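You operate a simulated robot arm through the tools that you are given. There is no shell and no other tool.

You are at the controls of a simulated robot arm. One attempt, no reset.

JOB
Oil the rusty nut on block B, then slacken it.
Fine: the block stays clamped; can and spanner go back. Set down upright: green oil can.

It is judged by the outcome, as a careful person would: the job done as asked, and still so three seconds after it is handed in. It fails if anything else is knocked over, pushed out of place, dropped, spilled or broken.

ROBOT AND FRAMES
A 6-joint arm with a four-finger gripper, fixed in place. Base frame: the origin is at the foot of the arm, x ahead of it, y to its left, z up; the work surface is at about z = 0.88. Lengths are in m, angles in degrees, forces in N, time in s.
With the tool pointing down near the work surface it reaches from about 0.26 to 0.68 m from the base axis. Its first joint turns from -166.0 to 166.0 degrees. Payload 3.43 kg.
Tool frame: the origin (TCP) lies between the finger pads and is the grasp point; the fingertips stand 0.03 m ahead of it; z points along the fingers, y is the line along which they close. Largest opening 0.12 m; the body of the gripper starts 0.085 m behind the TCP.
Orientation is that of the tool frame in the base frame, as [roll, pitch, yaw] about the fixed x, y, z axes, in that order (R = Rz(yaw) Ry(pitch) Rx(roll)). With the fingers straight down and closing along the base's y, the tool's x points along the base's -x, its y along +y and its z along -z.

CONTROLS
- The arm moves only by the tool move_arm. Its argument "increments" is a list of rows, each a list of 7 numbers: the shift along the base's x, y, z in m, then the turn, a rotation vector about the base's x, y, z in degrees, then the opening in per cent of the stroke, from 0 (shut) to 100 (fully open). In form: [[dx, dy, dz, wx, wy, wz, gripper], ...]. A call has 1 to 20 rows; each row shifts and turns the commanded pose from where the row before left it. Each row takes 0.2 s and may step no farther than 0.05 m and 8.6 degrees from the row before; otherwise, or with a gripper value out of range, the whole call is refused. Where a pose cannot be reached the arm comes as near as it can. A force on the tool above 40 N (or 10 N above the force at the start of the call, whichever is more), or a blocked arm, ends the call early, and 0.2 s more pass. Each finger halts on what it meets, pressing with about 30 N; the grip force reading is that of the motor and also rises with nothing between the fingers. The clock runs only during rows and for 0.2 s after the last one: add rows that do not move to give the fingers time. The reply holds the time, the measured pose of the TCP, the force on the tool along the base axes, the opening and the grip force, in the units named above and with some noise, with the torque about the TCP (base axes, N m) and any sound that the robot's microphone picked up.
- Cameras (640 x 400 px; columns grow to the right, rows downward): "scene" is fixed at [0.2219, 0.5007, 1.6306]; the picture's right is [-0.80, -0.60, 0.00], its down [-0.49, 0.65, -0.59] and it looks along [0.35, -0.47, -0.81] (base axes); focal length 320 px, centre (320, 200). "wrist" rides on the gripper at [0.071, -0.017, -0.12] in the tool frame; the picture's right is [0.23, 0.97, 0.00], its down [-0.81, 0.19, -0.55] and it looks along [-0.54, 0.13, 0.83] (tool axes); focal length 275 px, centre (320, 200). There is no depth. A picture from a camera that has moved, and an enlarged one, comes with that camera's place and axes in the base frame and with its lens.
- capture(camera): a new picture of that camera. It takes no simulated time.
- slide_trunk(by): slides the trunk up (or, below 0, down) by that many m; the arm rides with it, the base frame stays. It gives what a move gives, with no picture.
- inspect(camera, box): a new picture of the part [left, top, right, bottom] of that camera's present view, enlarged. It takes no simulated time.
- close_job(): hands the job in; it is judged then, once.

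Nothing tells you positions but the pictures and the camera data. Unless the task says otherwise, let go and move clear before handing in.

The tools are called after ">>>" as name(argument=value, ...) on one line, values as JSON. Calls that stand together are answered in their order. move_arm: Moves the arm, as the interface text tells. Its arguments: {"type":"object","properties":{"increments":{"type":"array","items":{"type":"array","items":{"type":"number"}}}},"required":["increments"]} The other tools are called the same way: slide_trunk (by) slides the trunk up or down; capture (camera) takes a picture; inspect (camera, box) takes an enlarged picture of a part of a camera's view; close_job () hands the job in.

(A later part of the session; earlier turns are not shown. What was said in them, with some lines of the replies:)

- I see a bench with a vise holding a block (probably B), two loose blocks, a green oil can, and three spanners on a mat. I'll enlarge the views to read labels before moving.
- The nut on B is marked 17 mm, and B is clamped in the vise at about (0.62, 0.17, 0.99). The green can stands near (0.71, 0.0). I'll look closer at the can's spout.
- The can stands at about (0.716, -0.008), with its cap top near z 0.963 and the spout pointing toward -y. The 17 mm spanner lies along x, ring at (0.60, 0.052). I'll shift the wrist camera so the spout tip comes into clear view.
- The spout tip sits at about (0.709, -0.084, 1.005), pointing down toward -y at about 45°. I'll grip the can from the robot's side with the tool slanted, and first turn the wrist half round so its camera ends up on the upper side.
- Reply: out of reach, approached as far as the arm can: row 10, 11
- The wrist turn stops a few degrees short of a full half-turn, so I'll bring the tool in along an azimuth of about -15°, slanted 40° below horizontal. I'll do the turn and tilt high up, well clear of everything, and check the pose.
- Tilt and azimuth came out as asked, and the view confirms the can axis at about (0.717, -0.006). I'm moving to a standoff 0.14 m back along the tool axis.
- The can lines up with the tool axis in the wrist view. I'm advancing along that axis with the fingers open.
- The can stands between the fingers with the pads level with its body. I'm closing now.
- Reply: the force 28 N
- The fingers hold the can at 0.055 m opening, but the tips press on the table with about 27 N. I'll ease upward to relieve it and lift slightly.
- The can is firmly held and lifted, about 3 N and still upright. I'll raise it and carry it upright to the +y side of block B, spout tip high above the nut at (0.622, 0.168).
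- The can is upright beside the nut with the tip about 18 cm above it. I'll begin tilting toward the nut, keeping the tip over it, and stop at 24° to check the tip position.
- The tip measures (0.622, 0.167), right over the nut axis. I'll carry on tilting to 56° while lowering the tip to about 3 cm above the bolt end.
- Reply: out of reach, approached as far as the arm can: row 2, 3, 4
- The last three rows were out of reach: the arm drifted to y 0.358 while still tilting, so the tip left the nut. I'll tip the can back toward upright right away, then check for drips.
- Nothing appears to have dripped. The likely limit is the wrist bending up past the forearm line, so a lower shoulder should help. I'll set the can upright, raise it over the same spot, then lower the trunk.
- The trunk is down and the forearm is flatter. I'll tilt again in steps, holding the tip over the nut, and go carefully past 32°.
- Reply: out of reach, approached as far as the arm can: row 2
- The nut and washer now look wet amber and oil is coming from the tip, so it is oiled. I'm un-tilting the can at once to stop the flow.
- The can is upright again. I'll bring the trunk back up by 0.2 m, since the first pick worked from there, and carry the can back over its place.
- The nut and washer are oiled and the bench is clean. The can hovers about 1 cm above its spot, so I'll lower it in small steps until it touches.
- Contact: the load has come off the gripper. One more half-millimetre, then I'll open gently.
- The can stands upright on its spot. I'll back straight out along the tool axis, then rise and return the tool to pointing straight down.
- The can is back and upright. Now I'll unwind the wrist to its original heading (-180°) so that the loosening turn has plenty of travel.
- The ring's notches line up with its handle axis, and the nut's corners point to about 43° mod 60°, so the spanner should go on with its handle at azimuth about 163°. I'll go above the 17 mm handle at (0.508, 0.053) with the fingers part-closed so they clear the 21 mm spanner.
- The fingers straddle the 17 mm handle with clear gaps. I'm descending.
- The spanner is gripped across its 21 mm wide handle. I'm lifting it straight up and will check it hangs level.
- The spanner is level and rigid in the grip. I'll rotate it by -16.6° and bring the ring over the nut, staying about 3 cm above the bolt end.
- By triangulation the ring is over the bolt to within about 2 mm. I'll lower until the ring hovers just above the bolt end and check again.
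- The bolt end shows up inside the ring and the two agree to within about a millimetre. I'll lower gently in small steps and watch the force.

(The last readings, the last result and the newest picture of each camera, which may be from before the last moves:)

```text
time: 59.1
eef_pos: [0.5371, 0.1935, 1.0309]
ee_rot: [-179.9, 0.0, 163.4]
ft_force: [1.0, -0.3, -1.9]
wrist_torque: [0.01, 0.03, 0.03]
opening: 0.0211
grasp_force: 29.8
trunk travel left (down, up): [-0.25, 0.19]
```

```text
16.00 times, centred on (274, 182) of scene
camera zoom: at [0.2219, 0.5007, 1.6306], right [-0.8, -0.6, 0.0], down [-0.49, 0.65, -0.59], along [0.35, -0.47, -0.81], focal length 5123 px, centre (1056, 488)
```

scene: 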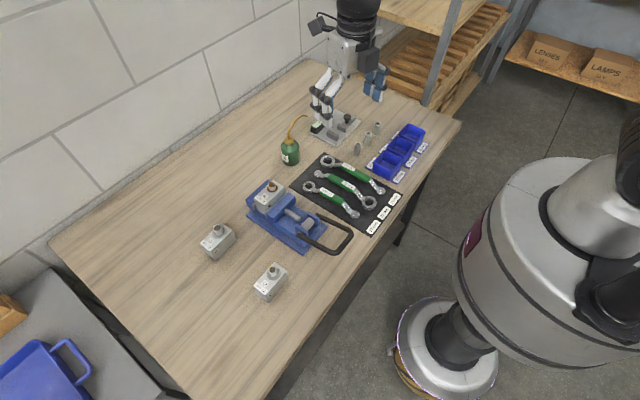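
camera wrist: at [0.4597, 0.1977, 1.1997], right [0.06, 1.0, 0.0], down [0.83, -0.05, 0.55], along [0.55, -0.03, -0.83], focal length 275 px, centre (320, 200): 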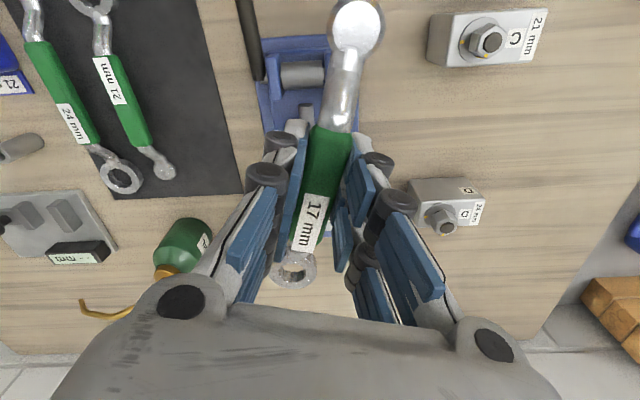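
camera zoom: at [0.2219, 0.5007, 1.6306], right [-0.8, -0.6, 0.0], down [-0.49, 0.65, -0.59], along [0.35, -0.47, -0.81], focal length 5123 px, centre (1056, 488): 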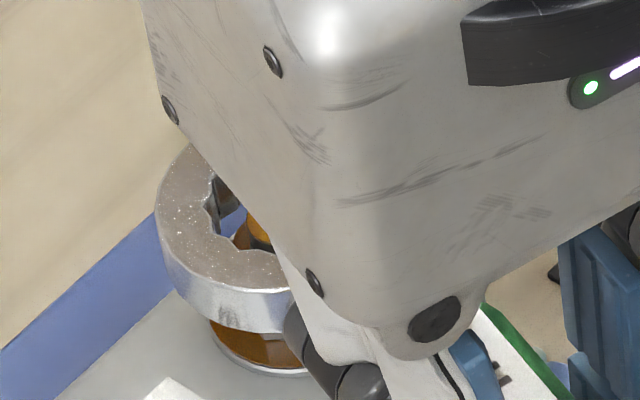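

>>> move_arm(increments=[[0, 0.0002, -0.002, 0, 0, 0, 0], [0, 0, -0.002, 0, 0, 0, 0], [0, 0, 0, 0, 0, 0, 0]])

>>> move_arm(increments=[[0, 0, -0.002, 0, 0, 0, 0], [0, 0, 0, 0, 0, 0, 0]])

>>> inspect(camera="wrist", box=[280, 252, 312, 280])

```text
time: 59.9
eef_pos: [0.5354, 0.1937, 1.0273]
ee_rot: [-179.9, 0.0, 163.4]
ft_force: [0.2, 0.4, -2.5]
wrist_torque: [0.01, 0.04, 0.03]
opening: 0.0212
grasp_force: 30.4
trunk travel left (down, up): [-0.25, 0.19]
```

```text
time: 60.5
eef_pos: [0.5343, 0.1929, 1.0246]
ee_rot: [-179.9, 0.0, 163.4]
ft_force: [-0.3, -0.2, -2.7]
wrist_torque: [0.0, 0.02, 0.02]
opening: 0.0211
grasp_force: 30.1
trunk travel left (down, up): [-0.25, 0.19]
```

```text
14.29 times, centred on (296, 266) of wrist
camera zoom: at [0.4626, 0.1978, 1.1476], right [0.06, 1.0, 0.0], down [0.83, -0.05, 0.55], along [0.55, -0.03, -0.83], focal length 3932 px, centre (663, -743)
```

zoom: 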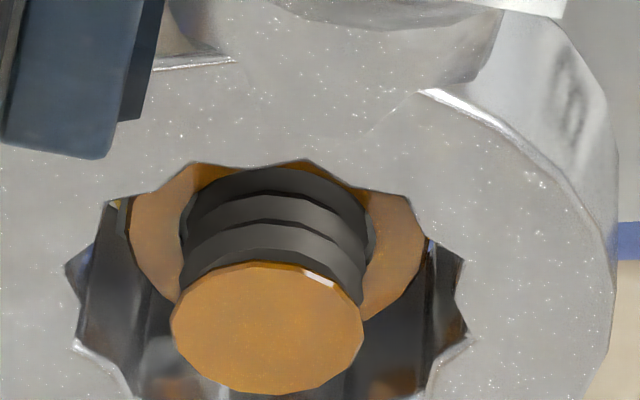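

>>> inspect(camera="scene", box=[258, 172, 290, 200])

>>> move_arm(increments=[[0, 0, -0.002, 0, 0, 0, 0], [0, 0, 0, 0, 0, 0, 0]])

>>> inspect(camera="wrist", box=[280, 252, 312, 280])

```text
14.29 times, centred on (274, 186) of scene
camera zoom: at [0.2219, 0.5007, 1.6306], right [-0.8, -0.6, 0.0], down [-0.49, 0.65, -0.59], along [0.35, -0.47, -0.81], focal length 4574 px, centre (977, 400)
```

zoom: 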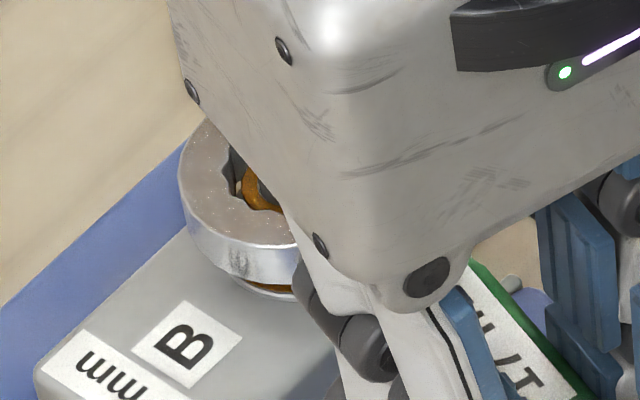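

```text
time: 61.1
eef_pos: [0.5354, 0.1933, 1.024]
ee_rot: [-179.9, 0.1, 163.3]
ft_force: [0.1, -0.4, -1.7]
wrist_torque: [0.0, 0.03, 0.03]
opening: 0.021
grasp_force: 30.1
trunk travel left (down, up): [-0.25, 0.19]
```

```text
14.29 times, centred on (296, 266) of wrist
camera zoom: at [0.4629, 0.1981, 1.1455], right [0.06, 1.0, 0.0], down [0.83, -0.05, 0.55], along [0.55, -0.03, -0.83], focal length 3932 px, centre (663, -743)
```

zoom: 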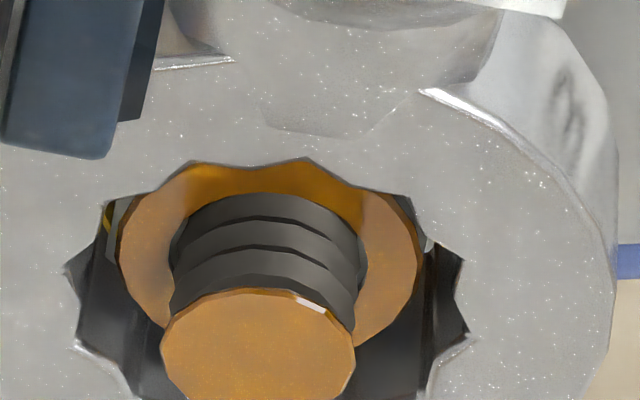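

The nut is inside the ring with no contact force so far. I'll continue down until it seats on the washer.

>>> move_arm(increments=[[0, 0, -0.002, 0, 0, 0, 0], [0, 0, 0, 0, 0, 0, 0]])

>>> move_arm(increments=[[0, 0, -0.0015, 0, 0, 0, 0], [0, 0, 0, 0, 0, 0, 0]])

>>> capture(camera="wrist")

>>> inspect(camera="wrist", box=[275, 252, 315, 287])

>>> inspect(camera="scene", box=[258, 172, 290, 200])

```text
time: 61.7
eef_pos: [0.5368, 0.1941, 1.0205]
ee_rot: [-179.9, 0.0, 163.4]
ft_force: [0.1, -0.5, -1.4]
wrist_torque: [0.0, 0.03, 0.0]
opening: 0.0209
grasp_force: 30.3
trunk travel left (down, up): [-0.25, 0.19]
```

```text
time: 62.3
eef_pos: [0.5362, 0.1932, 1.0189]
ee_rot: [180.0, 0.0, 163.4]
ft_force: [-0.1, 0.5, -1.0]
wrist_torque: [0.01, 0.01, 0.01]
opening: 0.0209
grasp_force: 30.2
trunk travel left (down, up): [-0.25, 0.19]
```

```text
taken
camera wrist: at [0.4628, 0.1981, 1.1419], right [0.06, 1.0, 0.0], down [0.83, -0.05, 0.55], along [0.55, -0.03, -0.83], focal length 275 px, centre (320, 200)
```

wrist: 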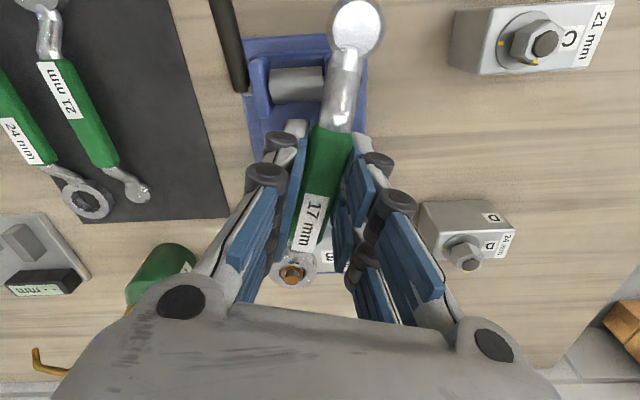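

```text
11.43 times, centred on (295, 270) of wrist
camera zoom: at [0.4628, 0.1981, 1.1419], right [0.06, 1.0, 0.0], down [0.83, -0.05, 0.55], along [0.55, -0.03, -0.83], focal length 3146 px, centre (606, -594)
```

zoom: 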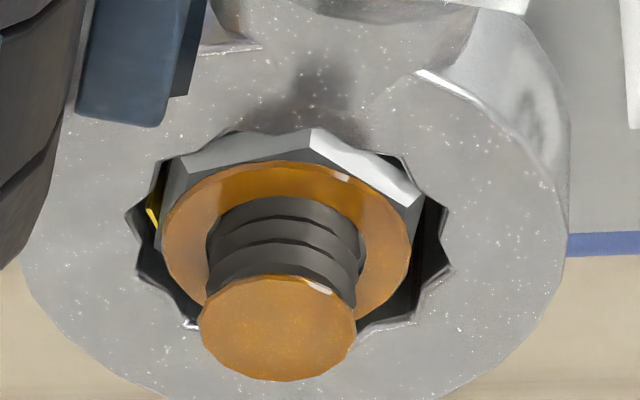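

```text
14.29 times, centred on (274, 186) of scene
camera zoom: at [0.2219, 0.5007, 1.6306], right [-0.8, -0.6, 0.0], down [-0.49, 0.65, -0.59], along [0.35, -0.47, -0.81], focal length 4574 px, centre (977, 400)
```

zoom: 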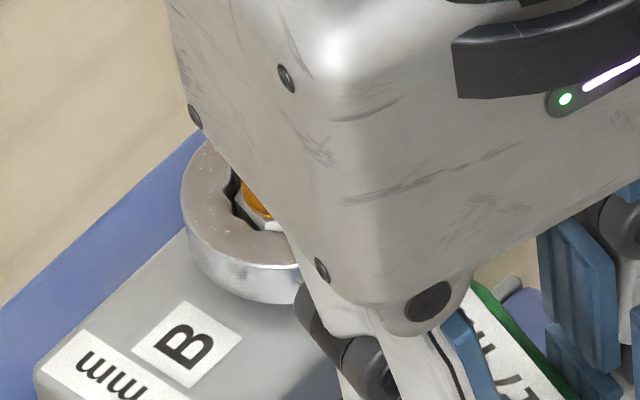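

The ring is fully over the nut with its notches matching the nut's corners. I'll start turning anticlockwise about the nut axis, first 8° to feel the resistance.

>>> move_arm(increments=[[-0.0016, -0.0061, 0, 0, 0, 4, 0], [-0.0012, -0.0062, 0, 0, 0, 4, 0], [0, 0, 0, 0, 0, 0, 0]])

>>> inspect(camera="wrist", box=[275, 252, 315, 287])

```text
time: 63.1
eef_pos: [0.5327, 0.1802, 1.0205]
ee_rot: [-179.9, 0.0, 171.5]
ft_force: [1.0, -0.7, -1.3]
wrist_torque: [0.0, -0.01, -0.55]
opening: 0.0213
grasp_force: 29.9
trunk travel left (down, up): [-0.25, 0.19]
```

```text
11.43 times, centred on (295, 270) of wrist
camera zoom: at [0.4602, 0.1751, 1.1424], right [-0.08, 1.0, 0.0], down [0.83, 0.07, 0.55], along [0.55, 0.05, -0.83], focal length 3146 px, centre (606, -594)
```

zoom: 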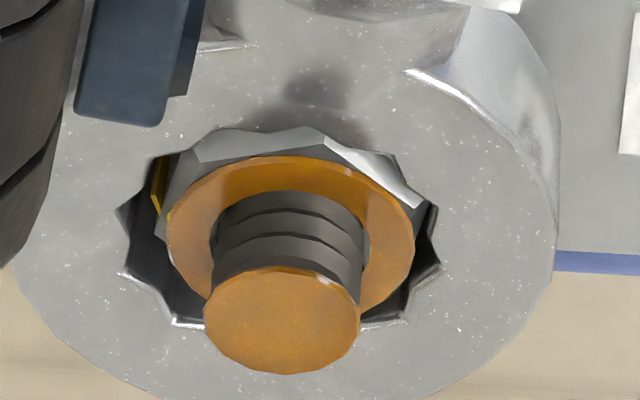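

>>> move_arm(increments=[[-0.0007, -0.0062, 0, 0, 0, 4, 0], [-0.0003, -0.0063, 0, 0, 0, 4, 0], [0, 0, 0, 0, 0, 0, 0]])

>>> inspect(camera="wrist", box=[275, 252, 315, 287])

```text
time: 63.9
eef_pos: [0.5314, 0.1681, 1.0199]
ee_rot: [-179.9, -0.1, 179.5]
ft_force: [-0.3, 0.3, -1.4]
wrist_torque: [0.0, 0.05, -0.47]
opening: 0.021
grasp_force: 30.1
trunk travel left (down, up): [-0.25, 0.19]
```

```text
11.43 times, centred on (295, 270) of wrist
camera zoom: at [0.4608, 0.1524, 1.1427], right [-0.22, 0.98, 0.0], down [0.81, 0.19, 0.55], along [0.54, 0.12, -0.83], focal length 3146 px, centre (606, -594)
```

zoom: 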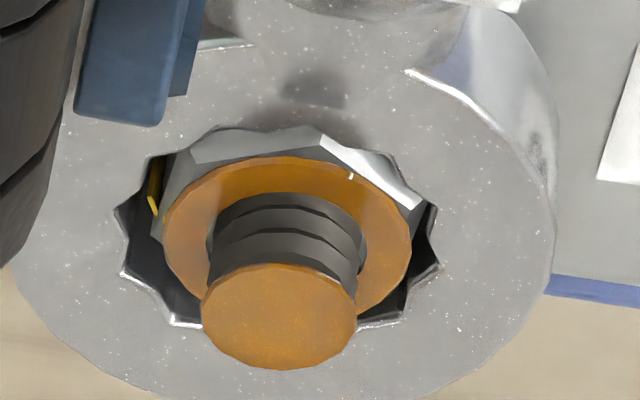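

The nut is turning with the ring: it holds its place in the camera view as the wrist turns, against a steady resistance of about 0.5 N·m. I'll continue along the arc.

>>> move_arm(increments=[[0.0002, -0.0063, 0, 0, 0, 4, 0], [0.0006, -0.0063, 0, 0, 0, 4, 0], [0.001, -0.0062, 0, 0, 0, 4, 0], [0.0015, -0.0061, 0, 0, 0, 4, 0], [0.0019, -0.006, 0, 0, 0, 4, 0], [0.0023, -0.0059, 0, 0, 0, 4, 0], [0, 0, 0, 0, 0, 0, 0]])

>>> inspect(camera="wrist", box=[275, 252, 315, 287])

>>> capture(camera="scene")

```text
time: 65.5
eef_pos: [0.5386, 0.1311, 1.0192]
ee_rot: [-179.9, 0.0, -156.5]
ft_force: [0.1, -0.4, -2.1]
wrist_torque: [-0.05, 0.01, -0.16]
opening: 0.0209
grasp_force: 30.1
trunk travel left (down, up): [-0.25, 0.19]
```

```text
11.43 times, centred on (295, 270) of wrist
camera zoom: at [0.48, 0.0877, 1.1415], right [-0.6, 0.8, 0.0], down [0.67, 0.5, 0.55], along [0.44, 0.33, -0.83], focal length 3146 px, centre (606, -594)
```

zoom: 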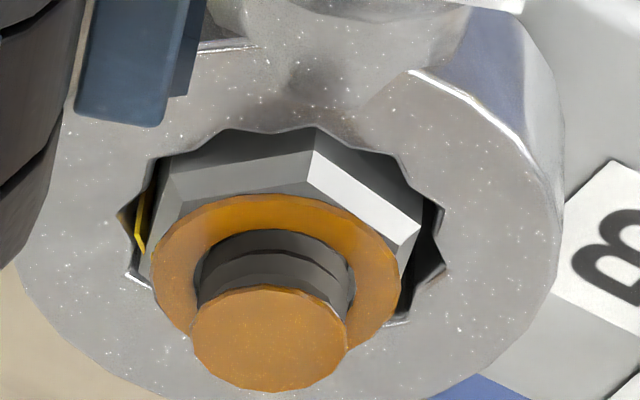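

```text
taken
```

scene: 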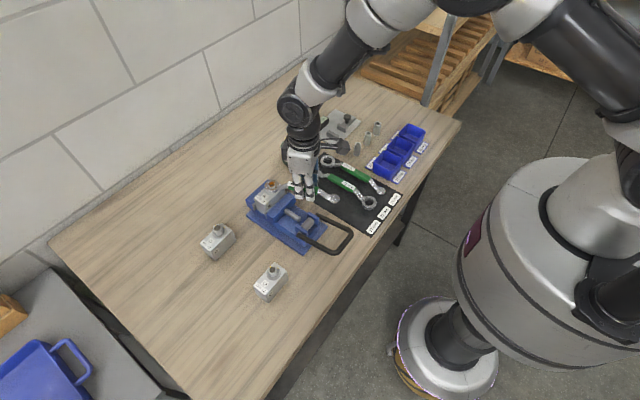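

Resistance has dropped to 0.16 N·m, so the nut is breaking loose. I'll turn another 32° to be sure it's properly slack.

>>> move_arm(increments=[[0.0027, -0.0057, 0, 0, 0, 4, 0], [0.0031, -0.0055, 0, 0, 0, 4, 0], [0.0035, -0.0053, 0, 0, 0, 4, 0], [0.0038, -0.005, 0, 0, 0, 4, 0], [0.0042, -0.0047, 0, 0, 0, 4, 0], [0.0045, -0.0044, 0, 0, 0, 4, 0], [0.0048, -0.0041, 0, 0, 0, 4, 0], [0.005, -0.0037, 0, 0, 0, 4, 0], [0, 0, 0, 0, 0, 0, 0]])

>>> inspect(camera="wrist", box=[275, 252, 315, 287])

>>> inspect(camera="scene", box=[240, 140, 336, 220])

```text
time: 67.5
eef_pos: [0.5704, 0.0931, 1.0189]
ee_rot: [179.9, 0.0, -124.5]
ft_force: [-0.1, -1.9, -2.1]
wrist_torque: [-0.1, -0.02, -0.15]
opening: 0.0214
grasp_force: 30.3
trunk travel left (down, up): [-0.25, 0.19]
```

```text
11.43 times, centred on (295, 270) of wrist
camera zoom: at [0.5446, 0.0248, 1.1416], right [-0.93, 0.36, 0.0], down [0.3, 0.78, 0.55], along [0.2, 0.52, -0.83], focal length 3146 px, centre (606, -594)
```

zoom: 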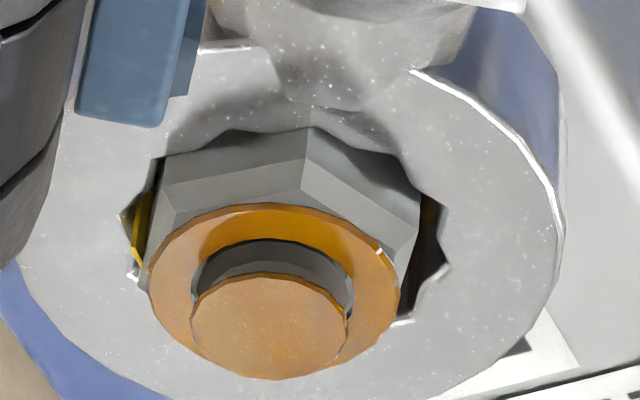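

```text
5.00 times, centred on (288, 180) of scene
camera zoom: at [0.2219, 0.5007, 1.6306], right [-0.8, -0.6, 0.0], down [-0.49, 0.65, -0.59], along [0.35, -0.47, -0.81], focal length 1601 px, centre (480, 300)
```

zoom: 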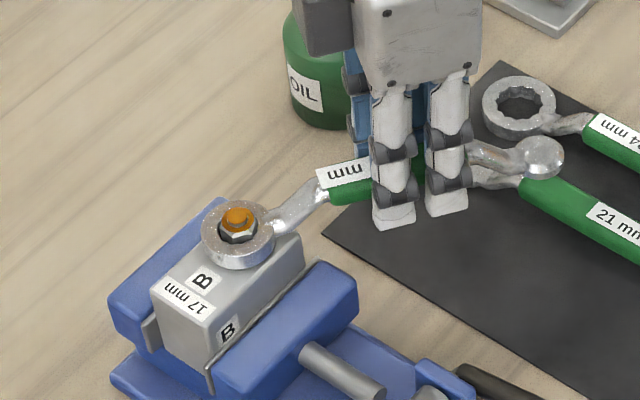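

The nut has turned about 72°, risen on its threads and now turns freely, so it is slack. I'll back off 2° to unload the ring, then lift it straight off.

>>> move_arm(increments=[[-0.0025, 0.0018, 0, 0, 0, -2, 0], [0, 0, 0.004, 0, 0, 0, 0], [0, 0, 0.006, 0, 0, 0, 0], [0, 0, 0, 0, 0, 0, 0]])

>>> inspect(camera="wrist", box=[275, 252, 315, 287])

>>> inspect(camera="scene", box=[240, 140, 336, 220])

```text
time: 68.5
eef_pos: [0.569, 0.0953, 1.0296]
ee_rot: [180.0, -0.1, -126.6]
ft_force: [-0.9, 1.4, -1.4]
wrist_torque: [-0.05, 0.04, -0.02]
opening: 0.0209
grasp_force: 30.1
trunk travel left (down, up): [-0.25, 0.19]
```

```text
11.43 times, centred on (295, 270) of wrist
camera zoom: at [0.5396, 0.0278, 1.152], right [-0.92, 0.39, 0.0], down [0.33, 0.77, 0.55], along [0.22, 0.51, -0.83], focal length 3146 px, centre (606, -594)
```

zoom: 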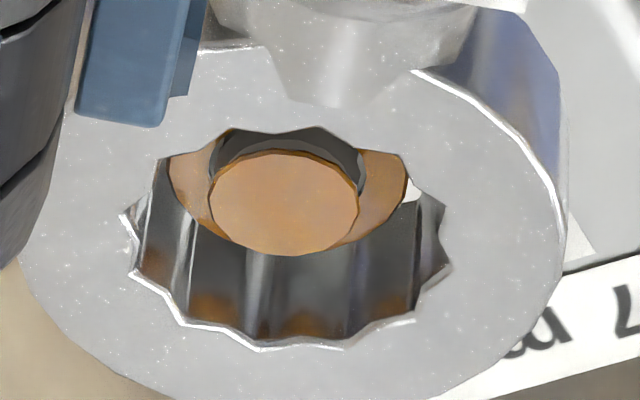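

```text
5.00 times, centred on (288, 180) of scene
camera zoom: at [0.2219, 0.5007, 1.6306], right [-0.8, -0.6, 0.0], down [-0.49, 0.65, -0.59], along [0.35, -0.47, -0.81], focal length 1601 px, centre (480, 300)
```

zoom: 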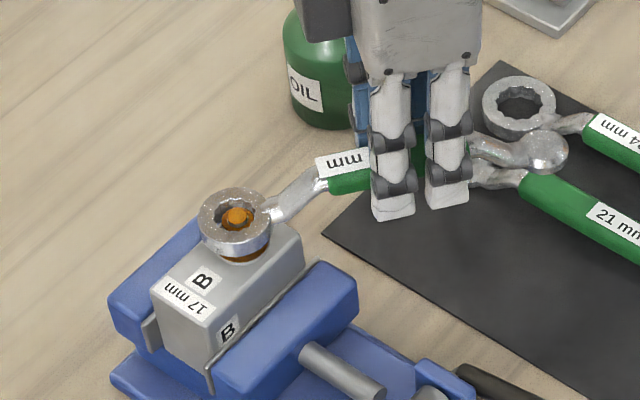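

>>> move_arm(increments=[[0, 0, 0.02, 0, 0, 0, 0], [0, 0, 0.03, 0, 0, 0, 0], [-0.0088, -0.0061, 0, 0, 0, -7.63, 0], [-0.0088, -0.0061, 0, 0, 0, -7.63, 0], [-0.0088, -0.0061, 0, 0, 0, -7.63, 0], [-0.0088, -0.0061, 0, 0, 0, -7.63, 0], [-0.0088, -0.0061, 0, 0, 0, -7.63, 0], [-0.0088, -0.0061, 0, 0, 0, -7.63, 0], [-0.0088, -0.0063, 0, 0, 0, -7.63, 0], [0, 0, 0, 0, 0, 0, 0]])

>>> capture(camera="wrist")

>>> inspect(camera="scene", box=[250, 110, 378, 210])

>>> inspect(camera="scene", box=[250, 170, 298, 210])

```text
time: 70.7
eef_pos: [0.5062, 0.0518, 1.0801]
ee_rot: [-179.9, -0.1, 180.0]
ft_force: [0.5, 0.2, -2.4]
wrist_torque: [0.03, 0.05, -0.04]
opening: 0.0208
grasp_force: 30.0
trunk travel left (down, up): [-0.25, 0.19]
```

```text
taken
camera wrist: at [0.4349, 0.0356, 1.2027], right [-0.23, 0.97, 0.0], down [0.81, 0.19, 0.55], along [0.54, 0.13, -0.83], focal length 275 px, centre (320, 200)
```

wrist: 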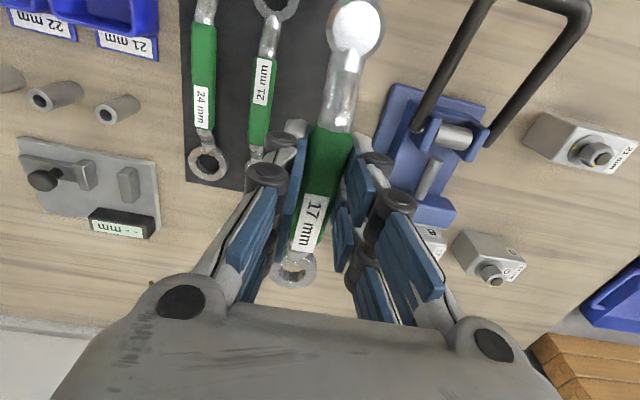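

```text
4.00 times, centred on (314, 160) of scene
camera zoom: at [0.2219, 0.5007, 1.6306], right [-0.8, -0.6, 0.0], down [-0.49, 0.65, -0.59], along [0.35, -0.47, -0.81], focal length 1281 px, centre (344, 360)
```

zoom: 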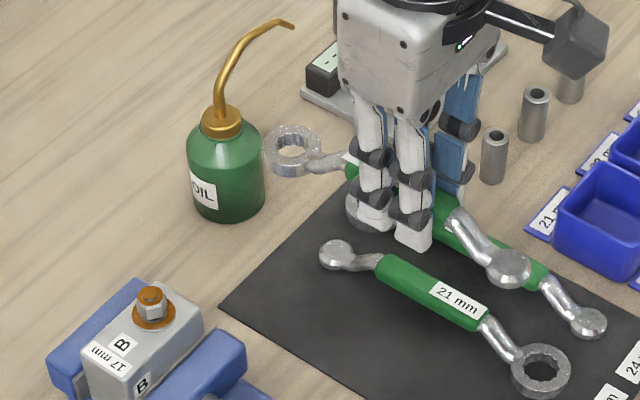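

```text
10.00 times, centred on (274, 190) of scene
camera zoom: at [0.2219, 0.5007, 1.6306], right [-0.8, -0.6, 0.0], down [-0.49, 0.65, -0.59], along [0.35, -0.47, -0.81], focal length 3202 px, centre (780, 300)
```

zoom: 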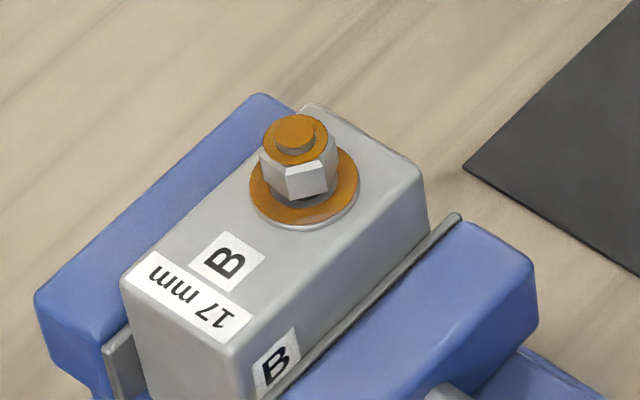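

The nut now stands clear of the washer and block B is still clamped. The spanner hasn't shifted in the grip, so I'll lower it back onto its spot on the mat.

>>> move_arm(increments=[[0.001, 0.0005, -0.035, 0, 0, 0, 0], [0, 0, -0.04, 0, 0, 0, 0], [0, 0, -0.04, 0, 0, 0, 0], [0, 0, -0.03, 0, 0, 0, 0], [0, 0, -0.01, 0, 0, 0, 0], [0, 0, 0, 0, 0, 0, 0]])

>>> move_arm(increments=[[0, 0, -0.003, 0, 0, 0, 0], [0, 0, 0, 0, 0, 0, 0]])

>>> inspect(camera="scene", box=[300, 150, 380, 220])

```text
time: 72.1
eef_pos: [0.5083, 0.0529, 0.9237]
ee_rot: [-179.8, 0.0, 180.0]
ft_force: [0.4, 0.1, -2.0]
wrist_torque: [0.01, 0.04, 0.0]
opening: 0.0208
grasp_force: 30.3
trunk travel left (down, up): [-0.25, 0.19]
```

```text
time: 72.7
eef_pos: [0.5081, 0.0533, 0.9217]
ee_rot: [-179.9, -0.1, 179.9]
ft_force: [-0.1, -0.4, -2.3]
wrist_torque: [0.02, 0.02, -0.02]
opening: 0.0209
grasp_force: 30.2
trunk travel left (down, up): [-0.25, 0.19]
```

```text
5.71 times, centred on (340, 185) of scene
camera zoom: at [0.2219, 0.5007, 1.6306], right [-0.8, -0.6, 0.0], down [-0.49, 0.65, -0.59], along [0.35, -0.47, -0.81], focal length 1830 px, centre (206, 286)
```

zoom: 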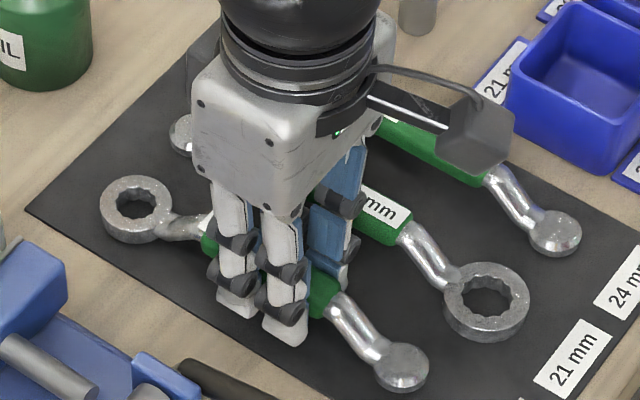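

>>> move_arm(increments=[[0, 0, -0.002, 0, 0, 0, 0], [0, 0, 0, 0, 0, 0, 0]])

>>> move_arm(increments=[[0, 0, -0.0015, 0, 0, 0, 0], [0, 0, 0, 0, 0, 0, 0]])

>>> move_arm(increments=[[0, 0, -0.001, 0, 0, 0, 0], [0, 0, 0, 0, 0, 0, 0]])

```text
time: 73.3
eef_pos: [0.5081, 0.0539, 0.9212]
ee_rot: [-179.8, 0.0, 179.9]
ft_force: [0.2, -0.9, -1.6]
wrist_torque: [0.0, 0.03, -0.01]
opening: 0.0211
grasp_force: 30.3
trunk travel left (down, up): [-0.25, 0.19]
```

```text
time: 73.9
eef_pos: [0.5079, 0.0525, 0.9185]
ee_rot: [-179.9, -0.1, 180.0]
ft_force: [-0.6, 1.0, -2.0]
wrist_torque: [-0.01, 0.01, 0.0]
opening: 0.0208
grasp_force: 30.2
trunk travel left (down, up): [-0.25, 0.19]
```

```text
time: 74.5
eef_pos: [0.5081, 0.0529, 0.9161]
ee_rot: [-179.9, 0.0, -180.0]
ft_force: [-0.4, -0.6, -1.5]
wrist_torque: [-0.01, 0.03, 0.0]
opening: 0.0209
grasp_force: 30.0
trunk travel left (down, up): [-0.25, 0.19]
```

>>> move_arm(increments=[[0, 0, -0.001, 0, 0, 0, 0], [0, 0, 0, 0, 0, 0, 0]])

>>> move_arm(increments=[[0, 0, -0.0007, 0, 0, 0, 0], [0, 0, 0, 0, 0, 0, 0]])

```text
time: 75.1
eef_pos: [0.508, 0.0542, 0.9168]
ee_rot: [-179.9, 0.2, -179.9]
ft_force: [-1.2, -0.8, 2.1]
wrist_torque: [-0.02, -0.31, -0.04]
opening: 0.0209
grasp_force: 30.2
trunk travel left (down, up): [-0.25, 0.19]
```

```text
time: 75.7
eef_pos: [0.5078, 0.0534, 0.9166]
ee_rot: [-180.0, 0.2, -180.0]
ft_force: [-0.5, -0.4, 4.3]
wrist_torque: [0.0, -0.62, -0.07]
opening: 0.0212
grasp_force: 29.8
trunk travel left (down, up): [-0.25, 0.19]
```

The spanner has touched the mat. I'll open just far enough to clear the handle without reaching the 21 mm spanner, then rise.

>>> move_arm(increments=[[0, 0, 0, 0, 0, 0, 25], [0, 0, 0, 0, 0, 0, 40], [0, 0, 0, 0, 0, 0, 40], [0, 0, 0, 0, 0, 0, 40]])

>>> move_arm(increments=[[0, 0, 0.015, 0, 0, 0, 40], [0, 0, 0.03, 0, 0, 0, 40], [0, 0, 0.045, 0, 0, 0, 40], [0, 0, 0.045, 0, 0, 0, 40], [-0.03, 0, 0.045, 0, 0, 0, 40], [-0.04, 0, 0.045, 0, 0, 0, 60], [-0.04, 0, 0.03, 0, 0, 0, 60], [-0.04, 0, 0, 0, 0, 0, 60], [0, 0, 0, 0, 0, 0, 60]])

>>> capture(camera="scene")

>>> capture(camera="wrist")

>>> inspect(camera="scene", box=[230, 100, 402, 240])

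```text
time: 76.7
eef_pos: [0.5066, 0.0534, 0.9156]
ee_rot: [-179.9, -0.1, 180.0]
ft_force: [0.2, 0.0, 0.9]
wrist_torque: [0.01, 0.0, 0.01]
opening: 0.0483
grasp_force: 0.0
trunk travel left (down, up): [-0.25, 0.19]
```

```text
refused: row 5 steps farther than a row can; nothing moved
```

```text
taken
```

scene: 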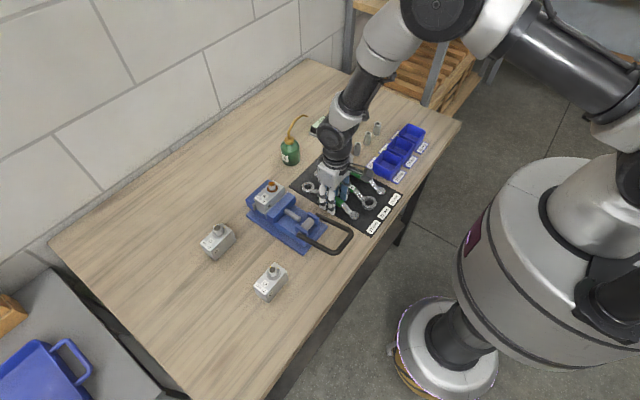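

```text
taken
camera wrist: at [0.4366, 0.0368, 1.0384], right [-0.23, 0.97, 0.0], down [0.81, 0.19, 0.55], along [0.54, 0.13, -0.83], focal length 275 px, centre (320, 200)
```

wrist: 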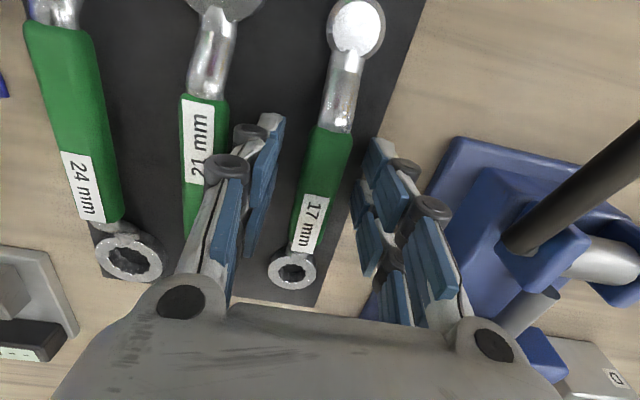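

```text
2.86 times, centred on (316, 170) of scene
camera zoom: at [0.2219, 0.5007, 1.6306], right [-0.8, -0.6, 0.0], down [-0.49, 0.65, -0.59], along [0.35, -0.47, -0.81], focal length 915 px, centre (331, 286)
```

zoom: 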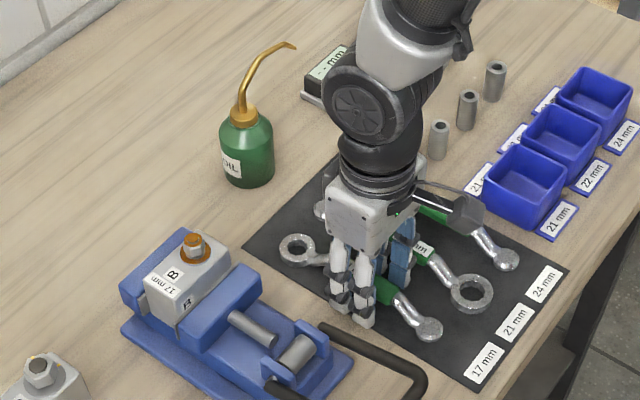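

The fingers are open and the spanner lies free on the mat. That retreat was refused because one step was too long, so I'll repeat it with smaller steps.

>>> move_arm(increments=[[0, 0, 0.015, 0, 0, 0, 40], [0, 0, 0.03, 0, 0, 0, 40], [0, 0, 0.04, 0, 0, 0, 40], [0, 0, 0.04, 0, 0, 0, 40], [0, 0, 0.04, 0, 0, 0, 40], [-0.02, 0, 0.04, 0, 0, 0, 50], [-0.03, 0, 0.03, 0, 0, 0, 60], [-0.04, 0, 0, 0, 0, 0, 60], [-0.04, 0, 0, 0, 0, 0, 60], [0, 0, 0, 0, 0, 0, 60]])

>>> capture(camera="scene")

>>> inspect(camera="scene", box=[290, 145, 402, 235])

>>> inspect(camera="scene", box=[190, 100, 318, 300])

>>> capture(camera="wrist")

```text
time: 78.9
eef_pos: [0.377, 0.0507, 1.1488]
ee_rot: [-179.9, 0.0, -180.0]
ft_force: [-0.8, 0.9, 0.1]
wrist_torque: [0.01, 0.05, 0.02]
opening: 0.0723
grasp_force: 0.1
trunk travel left (down, up): [-0.25, 0.19]
```

```text
taken
```

scene: 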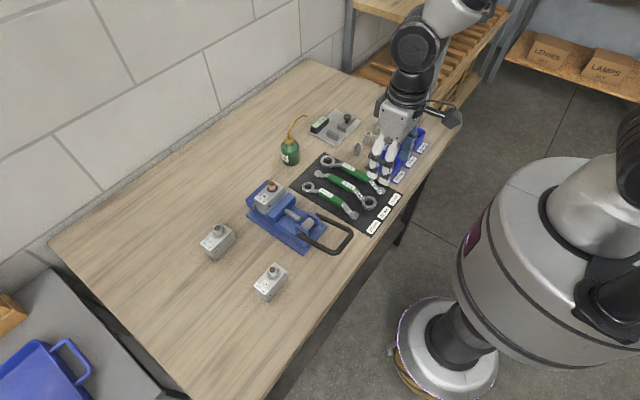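

```text
4.44 times, centred on (346, 190) of scene
camera zoom: at [0.2219, 0.5007, 1.6306], right [-0.8, -0.6, 0.0], down [-0.49, 0.65, -0.59], along [0.35, -0.47, -0.81], focal length 1423 px, centre (204, 244)
```

zoom: 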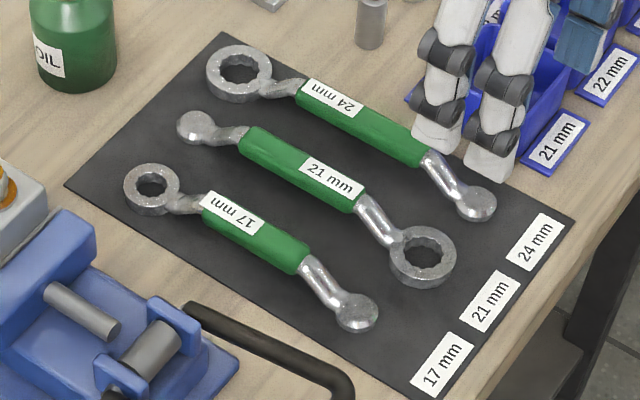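

```text
2.00 times, centred on (254, 200) of scene
camera zoom: at [0.2219, 0.5007, 1.6306], right [-0.8, -0.6, 0.0], down [-0.49, 0.65, -0.59], along [0.35, -0.47, -0.81], focal length 640 px, centre (452, 200)
```

zoom: 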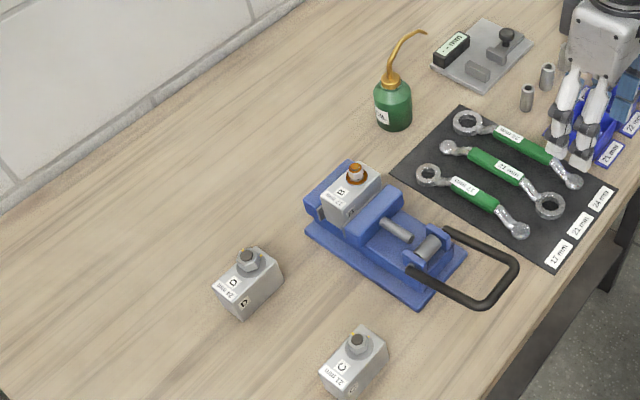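

```text
taken
camera wrist: at [0.3065, 0.0346, 1.272], right [-0.23, 0.97, 0.0], down [0.81, 0.19, 0.55], along [0.54, 0.13, -0.83], focal length 275 px, centre (320, 200)
```

wrist: 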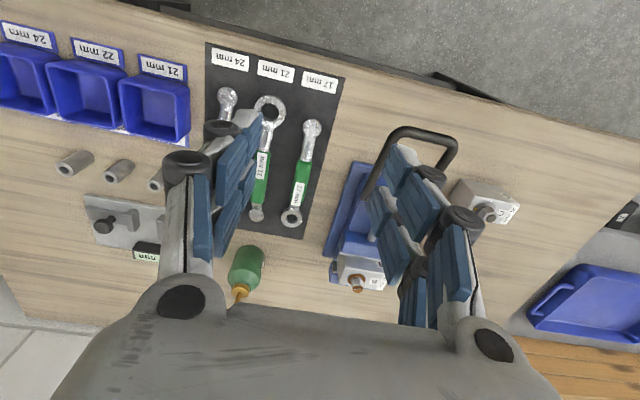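

The nut is oiled and slack, block B is still clamped, and the can stands upright on its spot. The 17 mm spanner is back on its mat place to within about 3 mm, nothing else has moved, and the arm is clear. I'm handing in the job.

>>> close_job()

```text
The job is handed in.
```

I oiled the rusty nut on block B and slackened it, then handed the job in. I haven't seen a verdict on it.

- **Oiling:** I tilted the green can until oil came out over the nut. The nut and washer looked wet, and I saw no oil on the bench. The arm hit a reach limit twice during the tilt. The first time, the spout swung away from the nut while tilted, but I found no drips afterwards.
- **Slackening:** I turned the nut about 72° anticlockwise with the 17 mm spanner. The resistance fell from about 0.5 to 0.15 N·m, and the nut now stands clear of the washer.
- **Putting back:** The can is upright in its original place. The spanner is back on the mat, about 3 mm from where it was.
- **Everything else:** Block B is still clamped in the vise, and nothing else moved. The trunk is back at its starting height and the gripper is clear.
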